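You operate a simulated robot arm through the tools that you are given. There is no shell and no other tool. Be economical: measure what you need, move in short steps, check, and stop when the job is done.

The job below is to be done with a simulated robot arm. You get a single attempt, and the scene is never put back.

TASK
Shut the spring tester slide.
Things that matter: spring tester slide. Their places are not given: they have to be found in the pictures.

The check looks at the end state, three seconds after you hand in, the way a careful person would. Anything else that was tipped, shoved, dropped, spilled or broken makes it a failure.

THE ROBOT
A 7-joint arm with a two-finger parallel gripper, fixed in place. Base frame: the origin is at the foot of the arm, x ahead of it, y to its left, z up; the work surface is at about z = 90. Units: cm, degrees, N and s.
With the tool pointing down near the work surface it reaches from about 24 to 68 cm from the base axis. Its first joint turns from -66.0 to 66.0 degrees. Payload 2.4 kg.
Tool frame: the origin (TCP) lies between the finger pads and is the grasp point; the fingertips stand 3 cm ahead of it; z points along the fingers, y is the line along which they close. Largest opening 9.4 cm; finger width 2.8, thickness 1; the body of the gripper, 5 by 9.6 cm, starts 5.5 cm behind the TCP.
Orientation is that of the tool frame in the base frame, as [roll, pitch, yaw] about the fixed x, y, z axes, in that order (R = Rz(yaw) Ry(pitch) Rx(roll)). With the fingers straight down and closing along the base's y, the tool's x points along the base's -x, its y along +y and its z along -z.

THE INTERFACE
- The arm moves only by the tool jog_arm. Its arguments are lists of equal length, an entry for each row: "xyz": the shift along the tool's x, y, z in mm, a list of three; "dr": the turn, a rotation vector about the tool's x, y, z in degrees, a list of three; "gripper": the finger opening in mm, from 0 to 94. In form: {"xyz": [[dx, dy, dz], ...], "dr": [[ax, ay, az], ...], "gripper": [gripper, ...]}. A call has 1 to 10 rows; each row shifts and turns the commanded pose from where the row before left it, along the tool's axes as they then stand. Each row takes 0.2 s and may step no farther than 5 cm and 8.6 degrees from the row before; otherwise, or with a gripper value out of range, the whole call is refused. Where a pose cannot be reached the arm comes as near as it can. A force on the tool above 40 N (or 10 N above the force at the start of the call, whichever is more), or a blocked arm, ends the call early, and 0.2 s more pass. Each finger travels about 15.3 cm/s and halts on what it meets, pressing with about 26 N; the grip force reading is that of the motor and also rises with nothing between the fingers. The clock runs only during rows and for 0.2 s after the last one: add rows that do not move to give the fingers time. The reply holds the time, the measured pose of the TCP, the force on the tool along the base axes, the opening and the grip force, in the units named above and with some noise, and new pictures: "show" is both (left out), scene, wrist or none.
- Cameras (640 x 400 px; columns grow to the right, rows downward): "scene" is fixed at [3.11, 46.62, 145.04]; the picture's right is [-0.82, -0.57, 0.00], its down [-0.29, 0.42, -0.86] and it looks along [0.49, -0.71, -0.52] (base axes); focal length 320 px, centre (320, 200). "wrist" rides on the gripper at [-3.7, 0, -5.8] in the tool frame; the picture's right is [0.00, -1.00, 0.00], its down [0.97, 0.00, -0.24] and it looks along [0.24, 0.00, 0.97] (tool axes); focal length 218 px, centre (320, 200).
- locate(camera, pixels): there is no depth. For up to 12 entries [column, row, z] of the newest picture of that camera ("zoom" is the newest enlarged one), the place [x, y] in the base frame at which the ray of that pixel passes the height z, good to about 0.2 cm. The clock stands still meanwhile.
- close_up(camera, box): a new picture of the part [left, top, right, bottom] of that camera's present view, enlarged. The clock stands still meanwhile.
- sign_off(): hands the job in; it is judged then, once.

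Go step by step. Measure first, check grasps and placings, and put right what went wrong. The budget is 60 turns and 120 pictures, counting those below and the enlarged ones. Unless the task says otherwise, let go and move clear before handing in, and close with one line.

The tools are called by a JSON object that holds its "name" and its "arguments". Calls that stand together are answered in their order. jog_arm: Moves the arm, as the interface text tells. Its arguments: {"type":"object","properties":{"xyz":{"type":"array"},"dr":{"type":"array"},"gripper":{"type":"array"},"show":{"type":"string","enum":["both","scene","wrist","none"]}},"required":["xyz","dr","gripper"]} The other tools are called the same way: locate (camera, pixels) gives the place at which the rays of pixels pass given heights; close_up (camera, box) takes an enlarged picture of a part of a camera's view; sign_off () hands the job in.

At the start:

```text
time: 0.0
tcp_pos: [45.62, -13.79, 121.16]
ee_rot: [179.8, 0.1, -180.0]
wrist_force: [0.3, 0.3, -0.6]
finger_gap: 9.38
grip_force: 0.0
```

scene: 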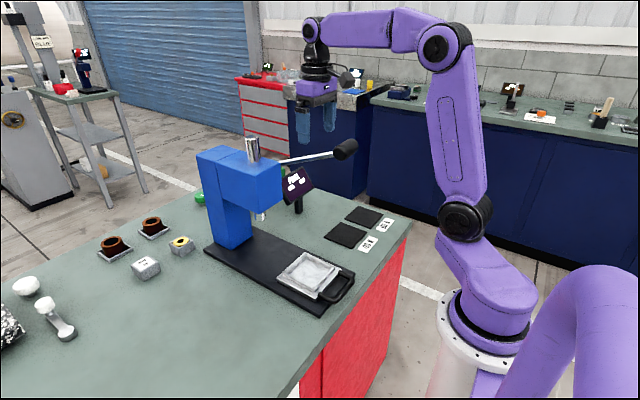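
wrist: 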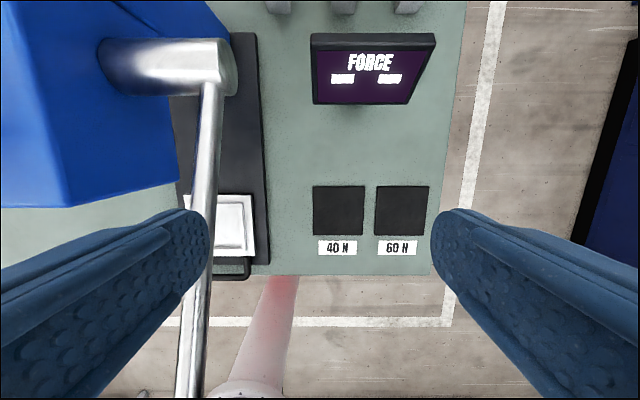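

The picture shows a blue press with a silver tray and black handle loop near scene px (310,275)-(340,285), apparently pulled out towards the robot. I'll look closer and measure.

{"name": "close_up", "arguments": {"camera": "scene", "box": [190, 120, 390, 320]}}

{"name": "locate", "arguments": {"camera": "scene", "pixels": [[205, 250, 90], [320, 316, 90], [354, 275, 91], [279, 274, 92], [320, 297, 92], [340, 268, 92], [303, 254, 92], [332, 301, 92], [262, 215, 95], [345, 148, 115], [277, 160, 115], [252, 140, 118]]}}

{"name": "close_up", "arguments": {"camera": "wrist", "box": [120, 160, 320, 300]}}

```text
2.00 times, centred on (290, 220) of scene
```

zoom: 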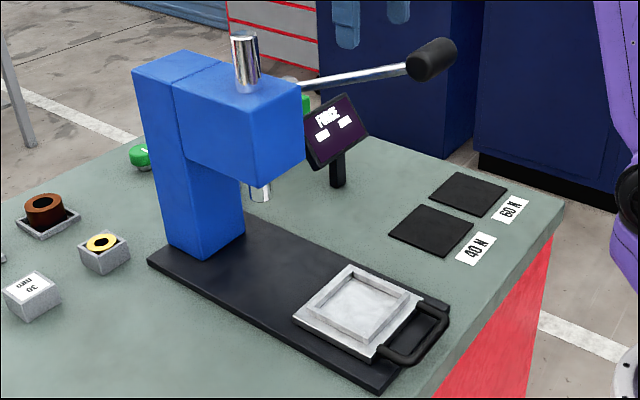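

```text
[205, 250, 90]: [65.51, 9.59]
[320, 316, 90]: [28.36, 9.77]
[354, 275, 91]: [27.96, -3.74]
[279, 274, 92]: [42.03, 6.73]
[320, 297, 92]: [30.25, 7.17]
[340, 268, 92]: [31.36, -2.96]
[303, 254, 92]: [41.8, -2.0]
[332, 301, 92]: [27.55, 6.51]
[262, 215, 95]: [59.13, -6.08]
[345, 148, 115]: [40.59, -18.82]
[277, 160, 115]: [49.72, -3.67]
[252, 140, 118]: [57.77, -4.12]
```

```text
2.86 times, centred on (220, 230) of wrist
```

zoom: 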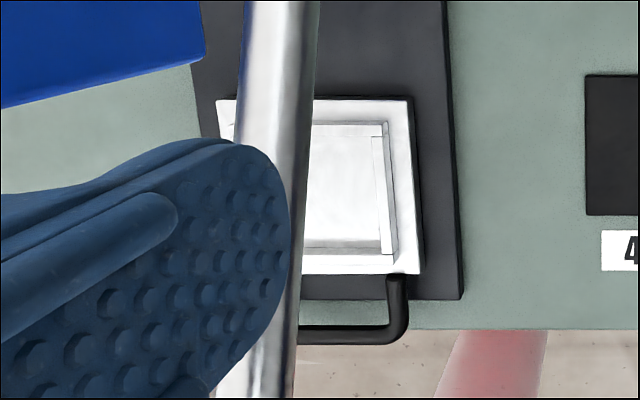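

The slide is the silver tray with the black loop handle (scene ~ (342,290)), out to x≈27, and the ram is at about x≈50, y≈3. The lever lies around y≈-7, z 113–120, so I'll close the fingers, lift, go back towards the base clear of the knob, then look.

{"name": "jog_arm", "arguments": {"xyz": [[0, 0, -40], [0, 0, -30], [42, 0, 0], [42, 0, 0], [42, 0, 0], [42, 0, 0], [30, 0, 0], [0, 0, 0]], "dr": [[0, 0, 0], [0, 0, 0], [0, 0, 0], [0, 0, 0], [0, 0, 0], [0, 0, 0], [0, 0, 0], [0, 0, 0]], "gripper": [0, 0, 0, 0, 0, 0, 0, 0]}}

{"name": "locate", "arguments": {"camera": "scene", "pixels": [[332, 301, 93], [353, 277, 93], [343, 291, 93], [320, 303, 93]]}}

```text
time: 1.8
tcp_pos: [25.41, -13.79, 128.04]
ee_rot: [179.9, 0.1, -179.9]
wrist_force: [-1.2, -0.7, 1.2]
finger_gap: 0.01
grip_force: 26.1
```

scene: 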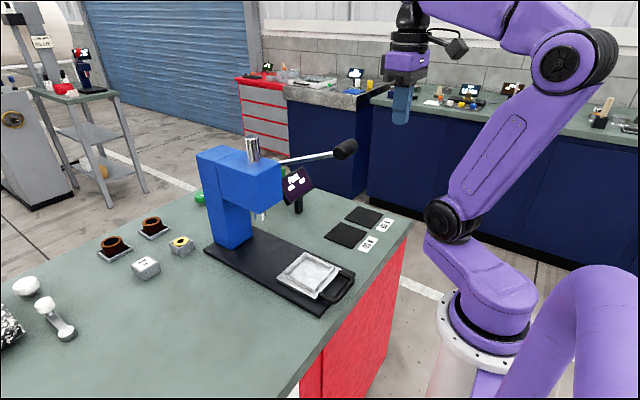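
wrist: 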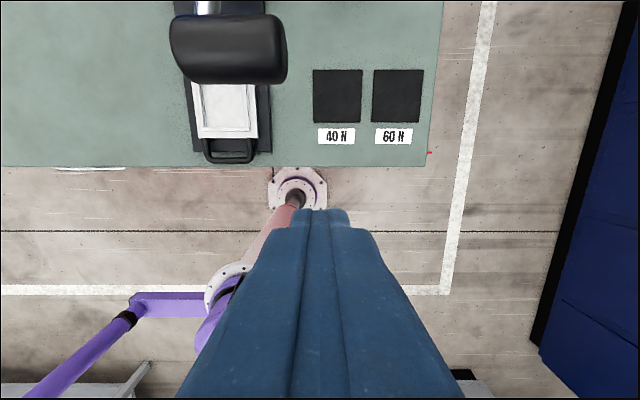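

```text
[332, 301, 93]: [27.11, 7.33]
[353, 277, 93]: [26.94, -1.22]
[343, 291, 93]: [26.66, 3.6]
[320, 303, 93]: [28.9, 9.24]
```

The arm is over x=25 with the knob ahead (wrist ~(230,50), x≈34, z≈120). I'll measure the handle here as well.

{"name": "close_up", "arguments": {"camera": "wrist", "box": [160, 60, 320, 180]}}

{"name": "close_up", "arguments": {"camera": "scene", "box": [270, 235, 370, 325]}}

{"name": "locate", "arguments": {"camera": "wrist", "pixels": [[230, 163, 93], [205, 163, 93], [254, 163, 93], [230, 166, 90], [197, 137, 93], [257, 137, 93], [270, 152, 91], [192, 153, 91], [230, 152, 93]]}}

```text
3.33 times, centred on (240, 120) of wrist
```

zoom: 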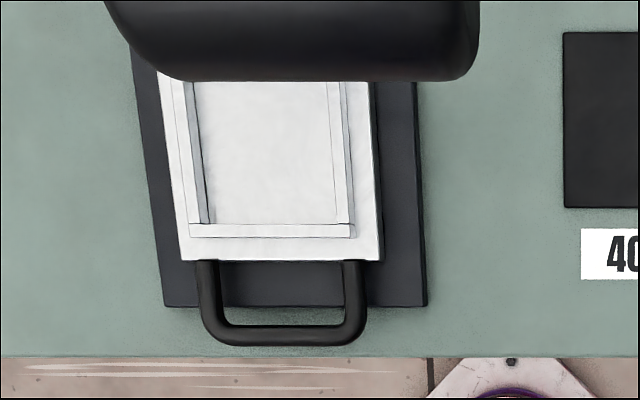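

```text
4.44 times, centred on (320, 280) of scene
```

zoom: 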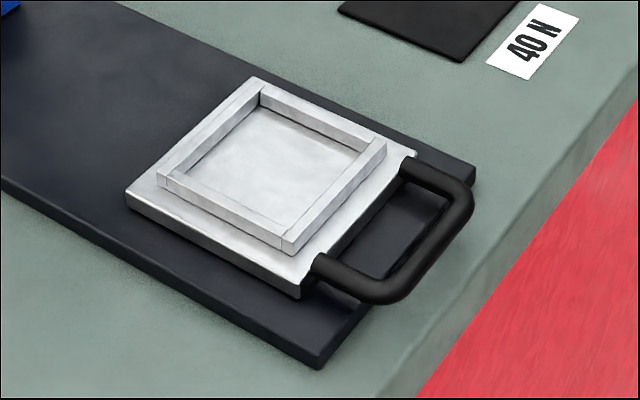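

```text
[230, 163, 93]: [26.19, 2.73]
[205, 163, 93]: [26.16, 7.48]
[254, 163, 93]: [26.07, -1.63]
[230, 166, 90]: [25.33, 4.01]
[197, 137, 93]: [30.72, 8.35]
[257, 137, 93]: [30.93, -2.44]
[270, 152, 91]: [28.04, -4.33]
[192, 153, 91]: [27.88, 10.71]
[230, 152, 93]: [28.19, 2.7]
```

Handle bar: outer face x≈26.3, y≈-1.2..7.3, z≈93; I'll cross to y=3 at height, back to x≈23.7, and check reach before descending.

{"name": "jog_arm", "arguments": {"xyz": [[17, 42, 0], [0, 42, 0], [0, 42, 0], [0, 42, 0], [0, 0, 45], [0, 0, 45], [0, 0, 45], [0, 0, 45], [0, 0, 45], [0, 0, 0]], "dr": [[0, 0, 0], [0, 0, 0], [0, 0, 0], [0, 0, 0], [0, 0, 0], [0, 0, 0], [0, 0, 0], [0, 0, 0], [0, 0, 0], [0, 0, 0]], "gripper": [0, 0, 0, 0, 0, 0, 0, 0, 0, 0]}}

```text
time: 4.0
tcp_pos: [24.59, 2.37, 106.16]
ee_rot: [179.9, 0.2, 177.8]
wrist_force: [-3.8, 5.4, 0.3]
finger_gap: 0.0
grip_force: 26.0
out of reach, approached as far as the arm can: row 8
```

scene: 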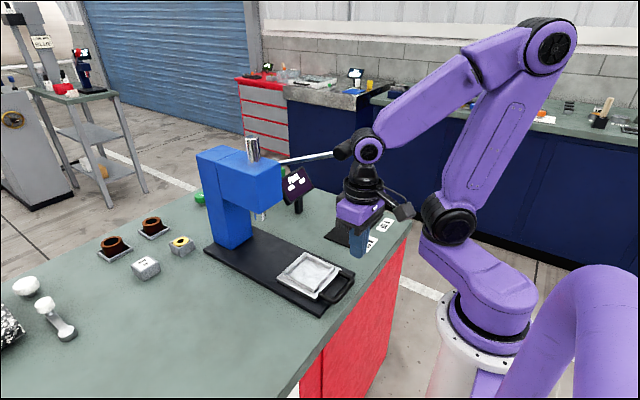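
wrist: 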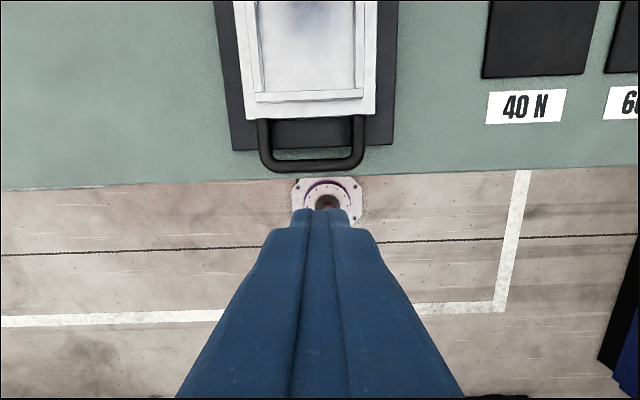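

At the near limit with the tool straight down (x=24.6 at z=106). I'll lift slightly and tilt so the fingertips lean towards the base, which gains room.

{"name": "jog_arm", "arguments": {"xyz": [[0, 0, -20], [0, 0, 0], [0, 0, 0], [0, 0, 0]], "dr": [[0, 0, 0], [0, 8, 0], [0, 8, 0], [0, 0, 0]], "gripper": [0, 0, 0, 0], "show": "none"}}

```text
time: 5.0
tcp_pos: [24.15, 2.88, 108.32]
ee_rot: [179.9, -16.0, 180.0]
wrist_force: [-0.4, -0.1, 0.1]
finger_gap: 0.02
grip_force: 25.9
```

Tilted and now at x=24.15 easily. Descending straight down most of the way, then checking.

{"name": "jog_arm", "arguments": {"xyz": [[-11, 0, 38.4], [-11, 0, 38.4], [-5.5, 0, 19.2], [0, 0, 0]], "dr": [[0, 0, 0], [0, 0, 0], [0, 0, 0], [0, 0, 0]], "gripper": [0, 0, 0, 0]}}

```text
time: 6.0
tcp_pos: [24.42, 2.87, 98.36]
ee_rot: [179.9, -16.0, -180.0]
wrist_force: [0.7, -0.2, -0.7]
finger_gap: 0.0
grip_force: 26.1
```

scene: 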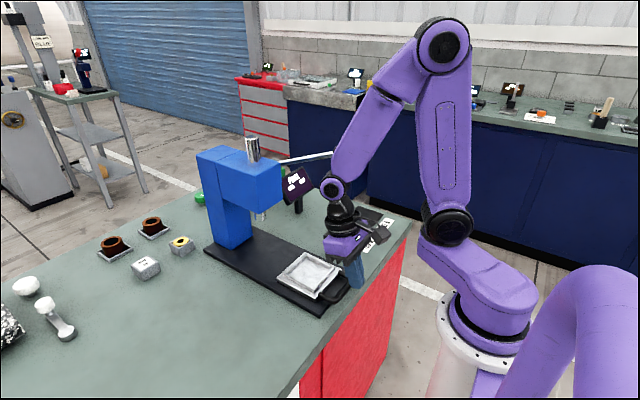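
wrist: 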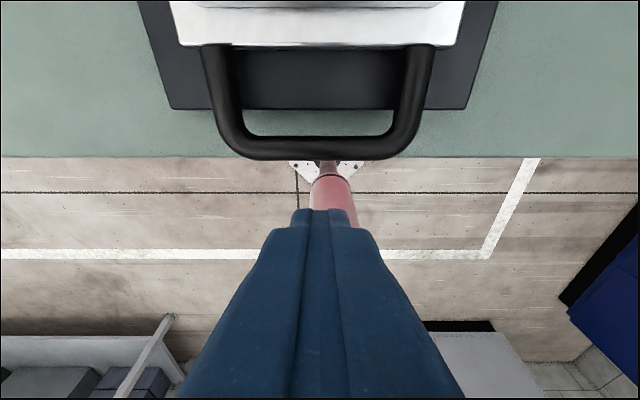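

Fingers are in front of the handle (wrist (330,210) vs bar row ~150) with room. There is a protrusion on the hand at scene (378,235); I'll check which way it sticks out relative to the lever before going on.

{"name": "close_up", "arguments": {"camera": "scene", "box": [240, 130, 420, 310]}}

```text
2.22 times, centred on (330, 220) of scene
```

zoom: 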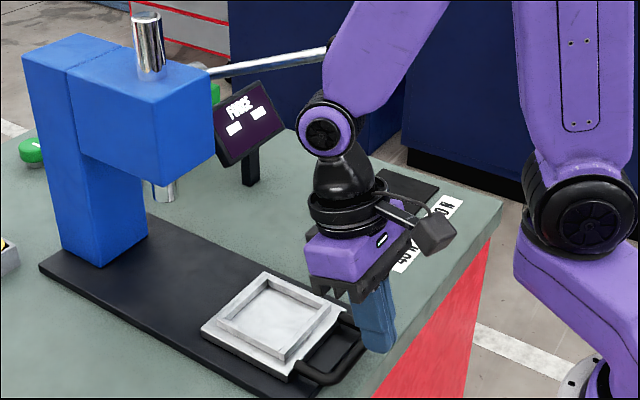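

The protrusion points back towards the base (-x), so it's clear. I'll lower to TCP z≈95.6 (tip ≈92.3).

{"name": "jog_arm", "arguments": {"xyz": [[-4, 0, 13.5], [-3, 0, 13], [0, 0, 0]], "dr": [[0, 0, 0], [0, 0, 0], [0, 0, 0]], "gripper": [0, 0, 0]}}

{"name": "close_up", "arguments": {"camera": "scene", "box": [280, 220, 400, 320]}}

```text
time: 6.8
tcp_pos: [24.31, 2.98, 95.8]
ee_rot: [179.9, -15.9, -180.0]
wrist_force: [-0.8, -0.5, -0.4]
finger_gap: 0.0
grip_force: 26.6
```

scene: 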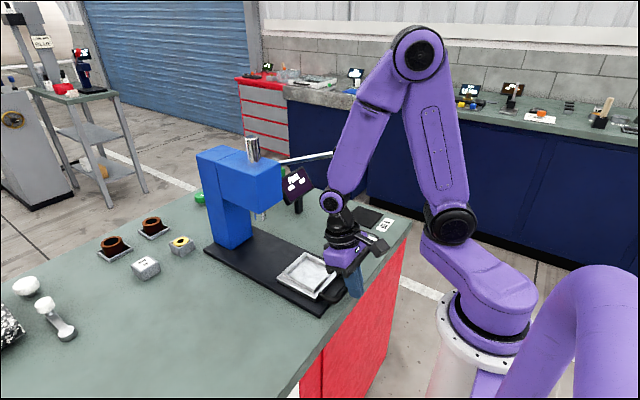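
wrist: 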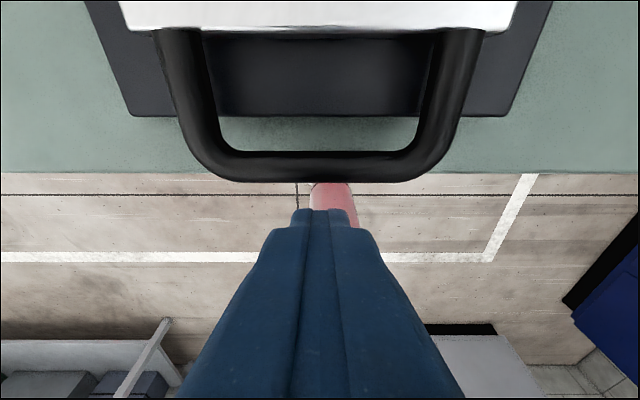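

```text
4.00 times, centred on (340, 270) of scene
```

zoom: 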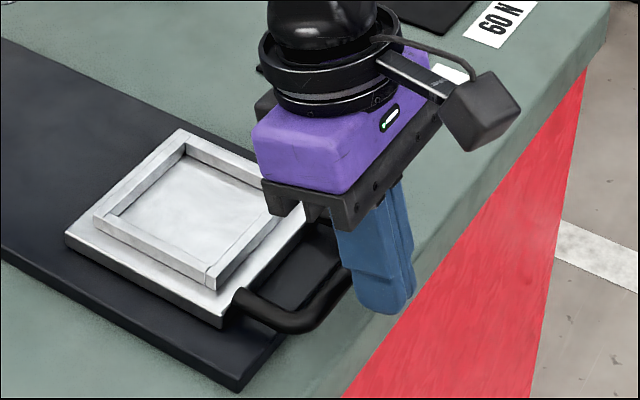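

Fingers stand just outside the bar at its height. Start pushing +x in small steps.

{"name": "jog_arm", "arguments": {"xyz": [[-9.6, 0, -2.8], [-9.6, 0, -2.8], [-9.6, 0, -2.8], [-9.6, 0, -2.8], [0, 0, 0]], "dr": [[0, 0, 0], [0, 0, 0], [0, 0, 0], [0, 0, 0], [0, 0, 0]], "gripper": [0, 0, 0, 0, 0]}}

{"name": "close_up", "arguments": {"camera": "scene", "box": [240, 200, 400, 320]}}

```text
time: 8.0
tcp_pos: [28.18, 2.91, 95.58]
ee_rot: [179.9, -15.9, 180.0]
wrist_force: [-1.1, -0.6, -0.9]
finger_gap: 0.0
grip_force: 26.3
```

scene: 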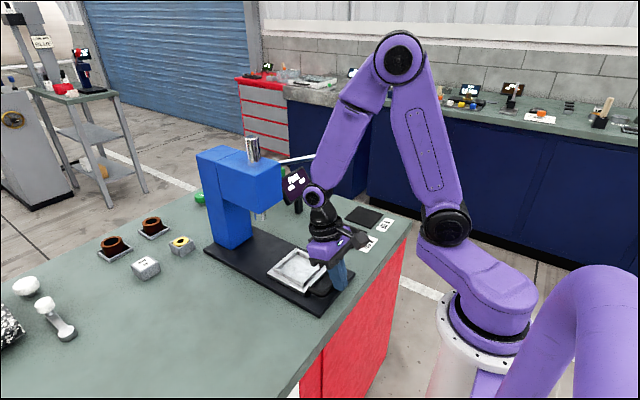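
wrist: 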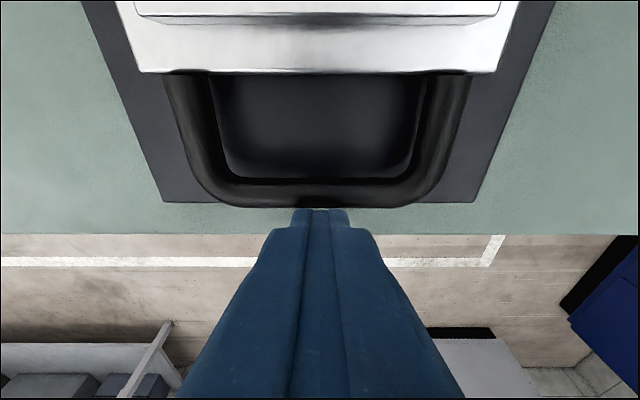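

```text
3.33 times, centred on (320, 260) of scene
```

zoom: 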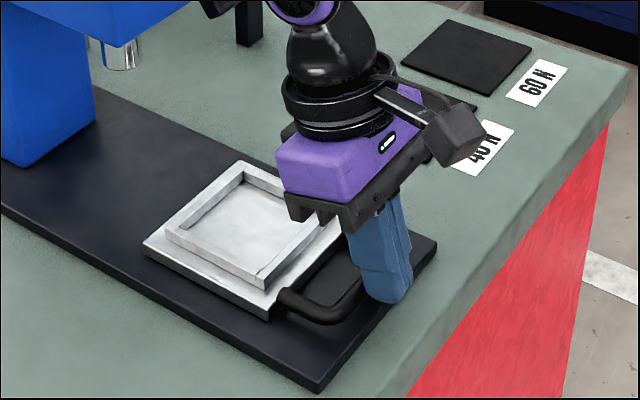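

The slide follows with almost no force. I'll straighten the tool while pushing on, then keep pushing.

{"name": "jog_arm", "arguments": {"xyz": [[-8, 0, -2.3], [-8, 0, -1.1], [-10, 0, 1], [-10, 0, 0], [-10, 0, 0], [-10, 0, 0], [0, 0, 0]], "dr": [[0, -8, 0], [0, -8, 0], [0, 0, 0], [0, 0, 0], [0, 0, 0], [0, 0, 0], [0, 0, 0]], "gripper": [0, 0, 0, 0, 0, 0, 0]}}

{"name": "close_up", "arguments": {"camera": "scene", "box": [190, 130, 390, 310]}}

```text
time: 9.6
tcp_pos: [33.86, 3.03, 95.5]
ee_rot: [179.9, 0.1, -180.0]
wrist_force: [-1.9, 0.8, 0.8]
finger_gap: 0.0
grip_force: 25.5
```

scene: 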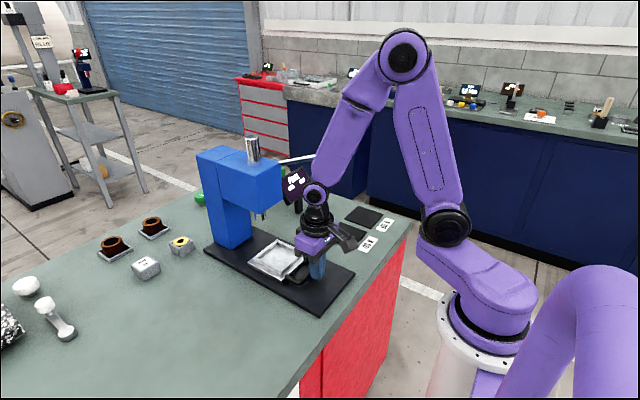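
wrist: 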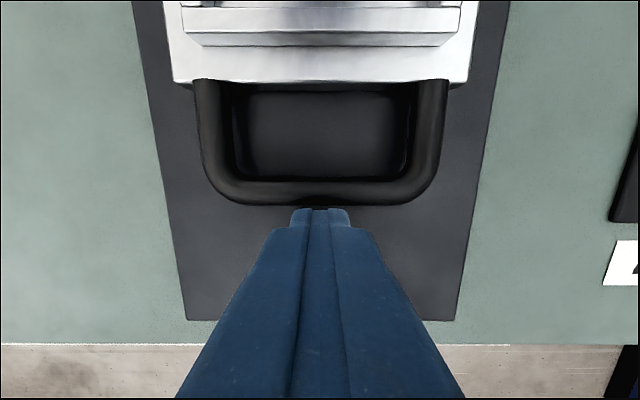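

```text
2.22 times, centred on (290, 220) of scene
```

zoom: 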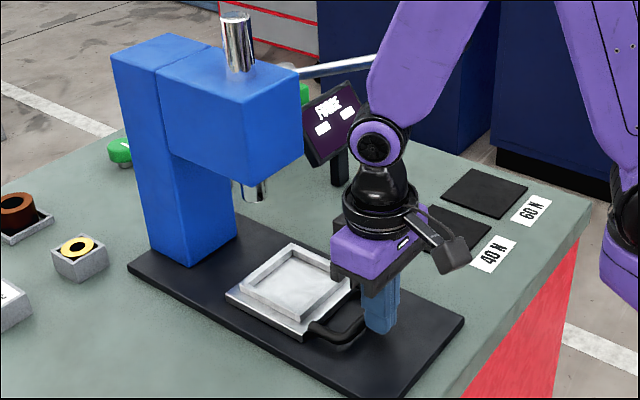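

Tray has moved ~9 cm and is partly under the head; ~5 cm remain. Pushing on in smaller steps, watching force and head clearance.

{"name": "jog_arm", "arguments": {"xyz": [[-7, 0, 0], [-7, 0, 0], [-7, 0, 0], [-7, 0, 0], [0, 0, 0]], "dr": [[0, 0, 0], [0, 0, 0], [0, 0, 0], [0, 0, 0], [0, 0, 0]], "gripper": [0, 0, 0, 0, 0]}}

{"name": "close_up", "arguments": {"camera": "scene", "box": [190, 130, 390, 310]}}

```text
time: 10.8
tcp_pos: [36.74, 2.8, 95.5]
ee_rot: [179.8, 0.1, -180.0]
wrist_force: [-1.5, 0.7, -0.1]
finger_gap: 0.0
grip_force: 26.0
```

scene: 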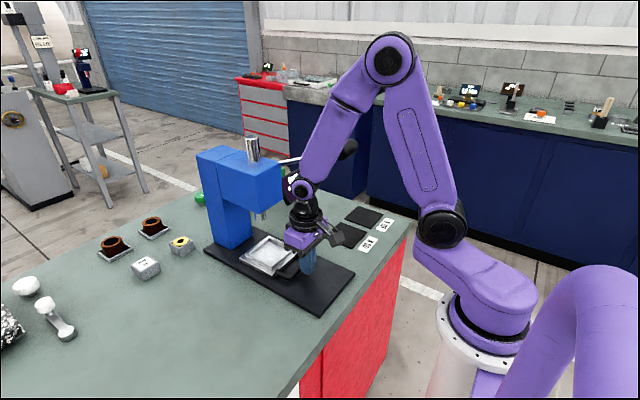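
wrist: 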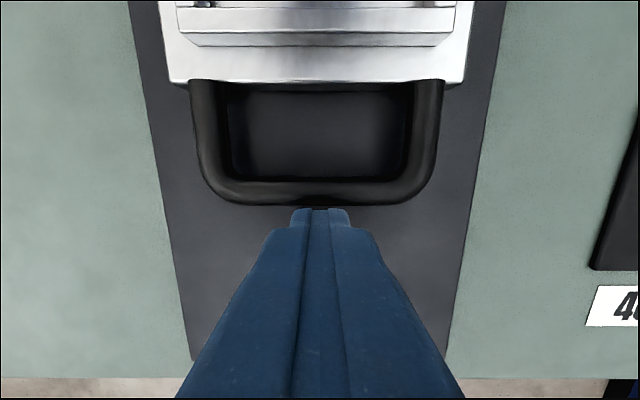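

```text
2.22 times, centred on (290, 220) of scene
```

zoom: 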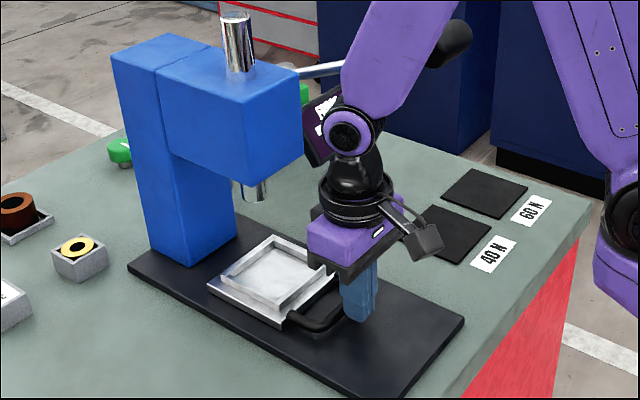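

Still free (1.5 N) and ~5 cm between wrist joint and head face. Continuing in small steps.

{"name": "jog_arm", "arguments": {"xyz": [[-5, 0, 0], [-5, 0, 0], [-5, 0, 0], [-5, 0, 0], [0, 0, 0]], "dr": [[0, 0, 0], [0, 0, 0], [0, 0, 0], [0, 0, 0], [0, 0, 0]], "gripper": [0, 0, 0, 0, 0]}}

{"name": "close_up", "arguments": {"camera": "scene", "box": [190, 130, 390, 310]}}

```text
time: 12.0
tcp_pos: [38.63, 2.92, 95.58]
ee_rot: [179.8, 0.2, -179.9]
wrist_force: [-3.2, 1.7, 0.9]
finger_gap: 0.0
grip_force: 26.2
```

scene: 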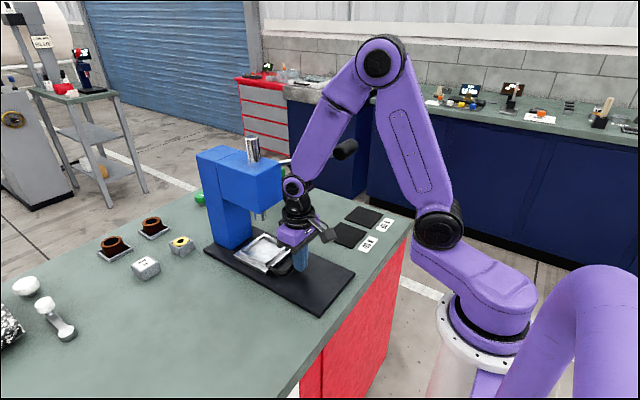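
wrist: 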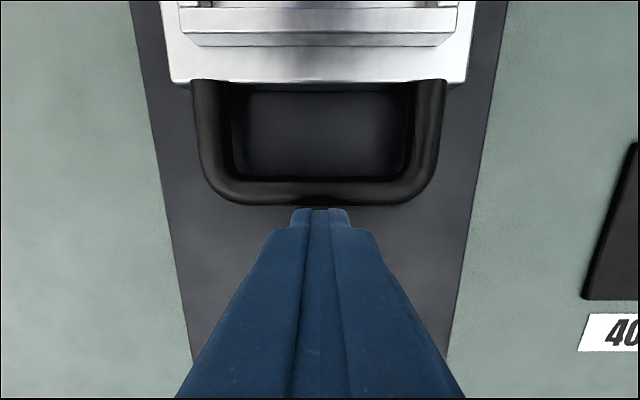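

```text
2.22 times, centred on (290, 220) of scene
```

zoom: 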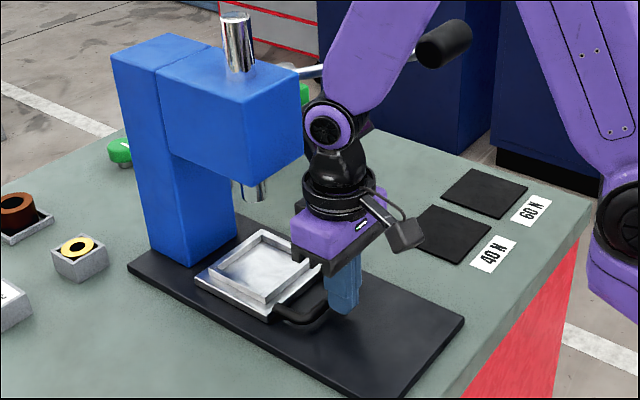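

Slight rise to 3 N, still moving. Continue with 4 mm steps until it meets the stop.

{"name": "jog_arm", "arguments": {"xyz": [[-4, 0, 0], [-4, 0, 0], [-4, 0, 0], [0, 0, 0]], "dr": [[0, 0, 0], [0, 0, 0], [0, 0, 0], [0, 0, 0]], "gripper": [0, 0, 0, 0]}}

{"name": "close_up", "arguments": {"camera": "scene", "box": [190, 130, 390, 310]}}

```text
time: 12.6
tcp_pos: [38.73, 3.04, 95.28]
ee_rot: [-179.7, -1.4, -179.9]
wrist_force: [-4.9, 1.7, 0.6]
finger_gap: 0.01
grip_force: 26.0
stopped in row 3: the force on the tool passed its limit (the readings are from after the stop); the commanded pose is now the measured one
```

scene: 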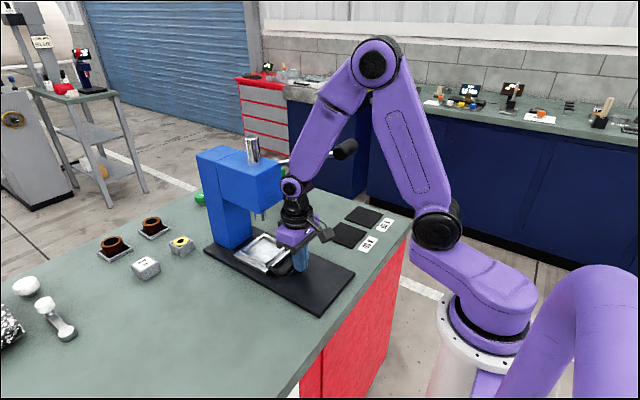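
wrist: 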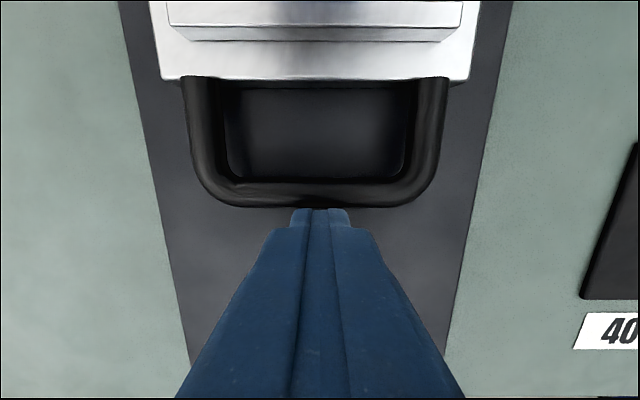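

```text
2.22 times, centred on (290, 220) of scene
```

zoom: 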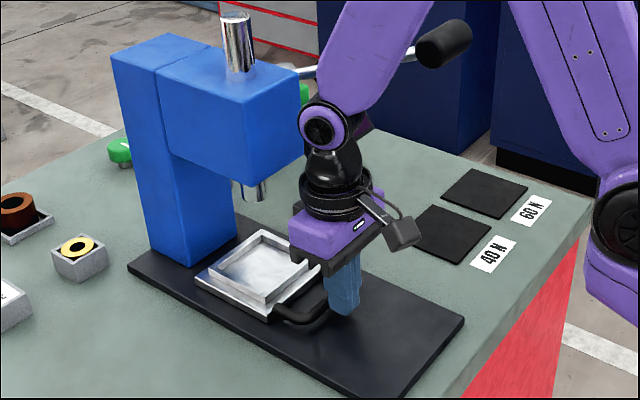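

Force limit hit with the slide not moving further and the tip lagging (pitch -1.4), so it looks like the slide has reached its stop under the ram. I'll back off to look and verify.

{"name": "jog_arm", "arguments": {"xyz": [[10, 0, 0], [30, 0, 0], [40, 0, -10], [30, 0, -40], [0, 0, -45], [0, 0, 0]], "dr": [[0, 0, 0], [0, 0, 0], [0, 0, 0], [0, 0, 0], [0, 0, 0], [0, 0, 0]], "gripper": [0, 0, 0, 0, 0, 0]}}

{"name": "close_up", "arguments": {"camera": "scene", "box": [190, 190, 310, 310]}}

{"name": "close_up", "arguments": {"camera": "wrist", "box": [200, 0, 440, 150]}}

```text
time: 14.0
tcp_pos: [28.05, 2.72, 104.9]
ee_rot: [-179.8, -1.2, -179.9]
wrist_force: [1.0, 0.7, -1.2]
finger_gap: 0.0
grip_force: 26.1
```

scene: 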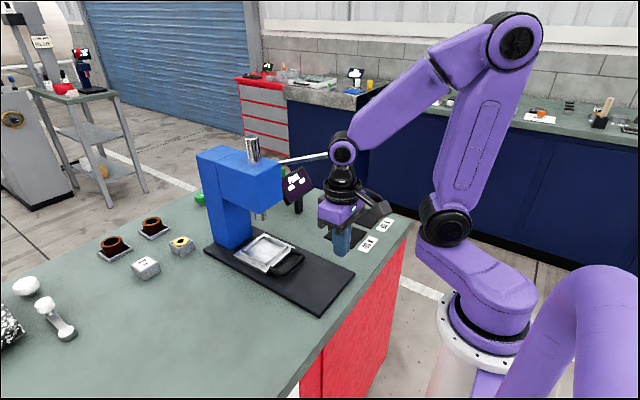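
wrist: 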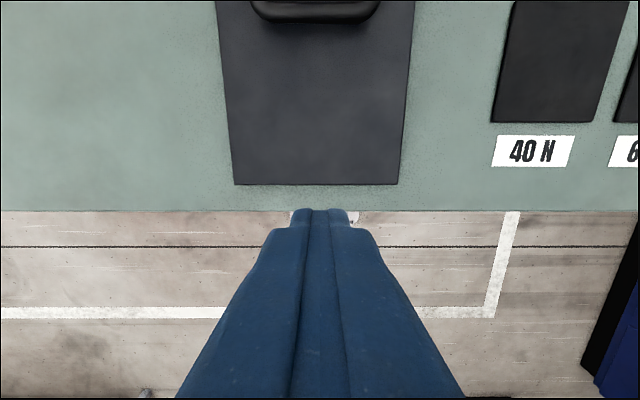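

```text
3.33 times, centred on (250, 250) of scene
```

zoom: 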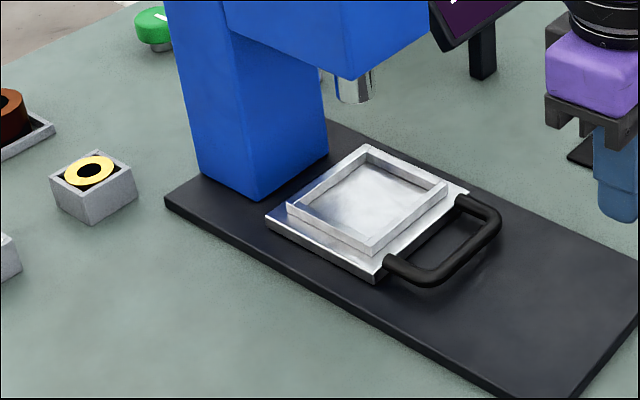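

```text
2.67 times, centred on (320, 75) of wrist
```

zoom: 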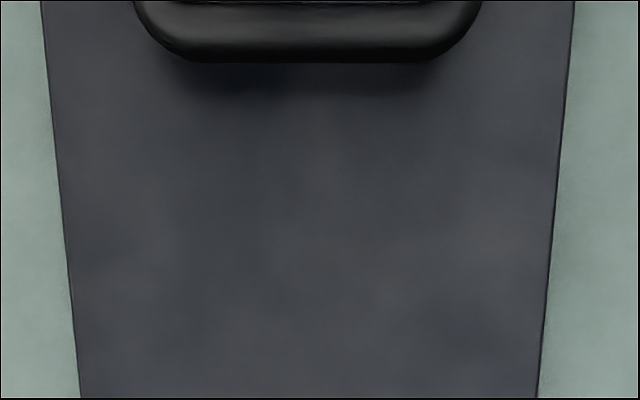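

The tray now sits right in front of the column (zoom tray back edge (265,218)–(362,145), column foot (257,200)–(327,155)). Measuring the remaining gap and the travel.

{"name": "locate", "arguments": {"camera": "scene", "pixels": [[252.1, 235, 91.3], [273, 221.5, 91.3], [254.5, 240.5, 93], [283.5, 218.5, 93], [289, 276, 93], [322, 256, 93], [300, 275, 93.5], [256, 213, 103]]}}

```text
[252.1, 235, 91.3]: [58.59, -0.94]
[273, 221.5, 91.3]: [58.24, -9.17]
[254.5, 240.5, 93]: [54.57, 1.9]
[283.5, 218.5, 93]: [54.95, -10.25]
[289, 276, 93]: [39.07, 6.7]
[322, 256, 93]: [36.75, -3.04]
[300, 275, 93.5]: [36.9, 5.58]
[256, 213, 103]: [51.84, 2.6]
```

I mis-mapped the zoom pixels; measuring again directly in the zoom frame's corrected coordinates.

{"name": "locate", "arguments": {"camera": "scene", "pixels": [[231.2, 250, 91.3], [252.2, 236.5, 91.3], [233.6, 254.5, 93], [262.7, 232.5, 94], [267.5, 273, 93], [294.5, 248, 93], [298, 269, 93.5], [260, 220, 102], [260, 220, 104]]}}

```text
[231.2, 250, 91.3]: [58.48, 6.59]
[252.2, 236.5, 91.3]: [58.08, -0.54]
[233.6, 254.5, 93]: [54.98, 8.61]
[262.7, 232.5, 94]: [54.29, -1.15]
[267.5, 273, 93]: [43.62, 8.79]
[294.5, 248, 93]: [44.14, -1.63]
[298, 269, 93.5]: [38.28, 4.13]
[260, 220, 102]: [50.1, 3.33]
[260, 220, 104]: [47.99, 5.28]
```

Tray spans x≈44–55, centred ≈(49.7, 3.6), with the ram at (50.1, 3.3): aligned. To be sure the stop was the slide's and not the wrist against the head, I'll push once more with the tool leaning back.

{"name": "jog_arm", "arguments": {"xyz": [[0, 0, 0], [-12.8, 0, 33.4], [-12.8, 0, 33.4], [-12.8, 0, 33.4], [0, 0, 0]], "dr": [[0, -8, 0], [0, 0, 0], [0, 0, 0], [0, 0, 0], [0, 0, 0]], "gripper": [0, 0, 0, 0, 0], "show": "wrist"}}

```text
time: 15.2
tcp_pos: [32.81, 3.02, 95.26]
ee_rot: [-179.8, 6.7, -179.9]
wrist_force: [0.1, -0.1, 0.4]
finger_gap: 0.01
grip_force: 25.6
```

wrist: 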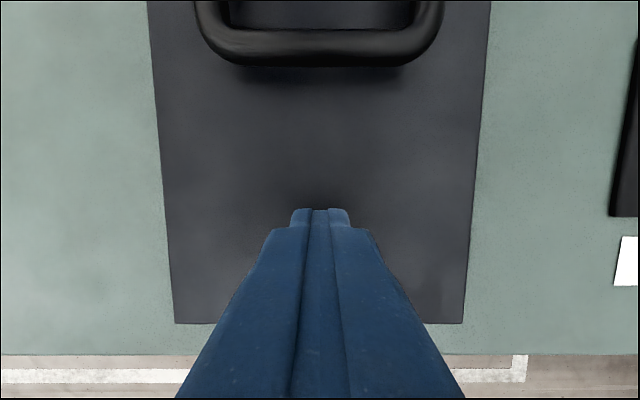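

Positioned behind the handle with no contact. Pushing gently until it stops.

{"name": "jog_arm", "arguments": {"xyz": [[-10, 0, 1.2], [-10, 0, 1.2], [-10, 0, 1.2], [-10, 0, 1.2], [-5, 0, 0.6], [-5, 0, 0.6], [-5, 0, 0.6], [-4, 0, 0.5], [-4, 0, 0.5]], "dr": [[0, 0, 0], [0, 0, 0], [0, 0, 0], [0, 0, 0], [0, 0, 0], [0, 0, 0], [0, 0, 0], [0, 0, 0], [0, 0, 0]], "gripper": [0, 0, 0, 0, 0, 0, 0, 0, 0]}}

```text
time: 17.2
tcp_pos: [38.37, 2.71, 95.23]
ee_rot: [-179.2, 5.3, -179.7]
wrist_force: [-4.5, 0.9, -1.0]
finger_gap: 0.0
grip_force: 25.6
stopped in row 9: the force on the tool passed its limit (the readings are from after the stop); the commanded pose is now the measured one
```

scene: 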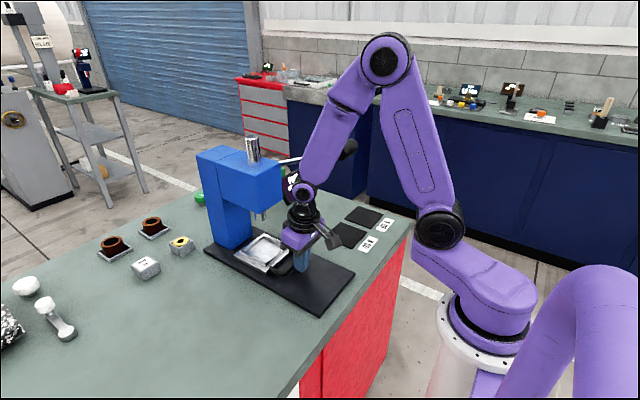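
wrist: 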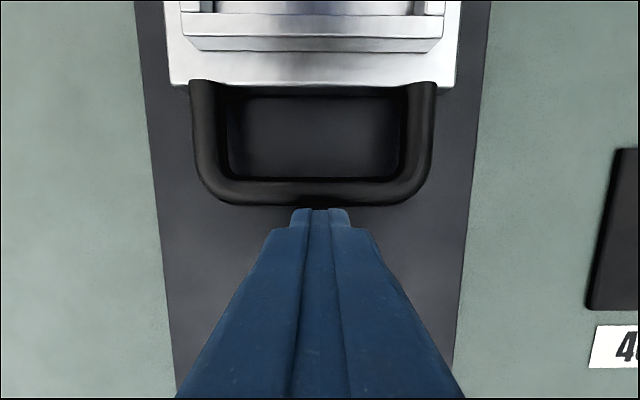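

Same stop at the same handle position (contact x≈40.1) with the wrist well clear of the head, so the slide is at its end. Backing off and moving clear.

{"name": "jog_arm", "arguments": {"xyz": [[10, 0, 0], [40, 0, -5], [30, 0, -30], [0, 0, -45], [0, 0, -45], [0, 0, 0]], "dr": [[0, 0, 0], [0, 0, 0], [0, 0, 0], [0, 0, 0], [0, 0, 0], [0, 0, 0]], "gripper": [0, 0, 0, 0, 0, 0], "show": "scene"}}

{"name": "close_up", "arguments": {"camera": "scene", "box": [190, 190, 310, 310]}}

```text
time: 18.6
tcp_pos: [29.21, 2.71, 106.79]
ee_rot: [-179.3, 5.5, -179.7]
wrist_force: [0.3, 0.0, 0.3]
finger_gap: 0.0
grip_force: 26.3
```

scene: 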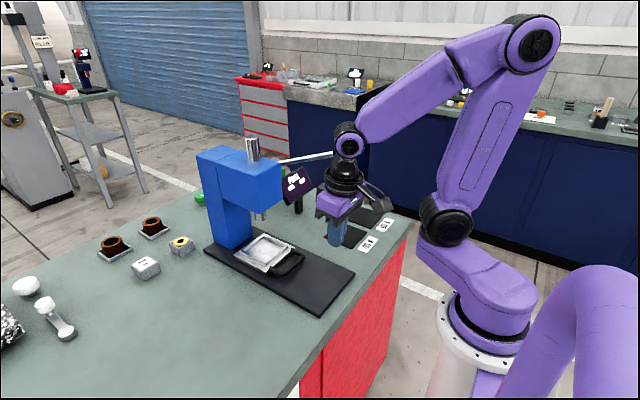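

```text
3.33 times, centred on (250, 250) of scene
```

zoom: 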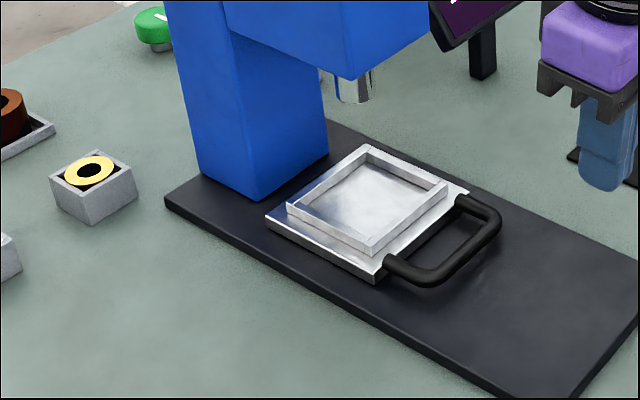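

The tray sits exactly where it did after the first push, at its stop under the ram. Nothing else has moved and the arm is clear, so I'm handing in.

{"name": "sign_off", "arguments": {}}

```text
The job is handed in.
```

The spring tester slide is pushed in to its end stop, with the tray centred under the ram; the arm is clear and nothing else was moved.
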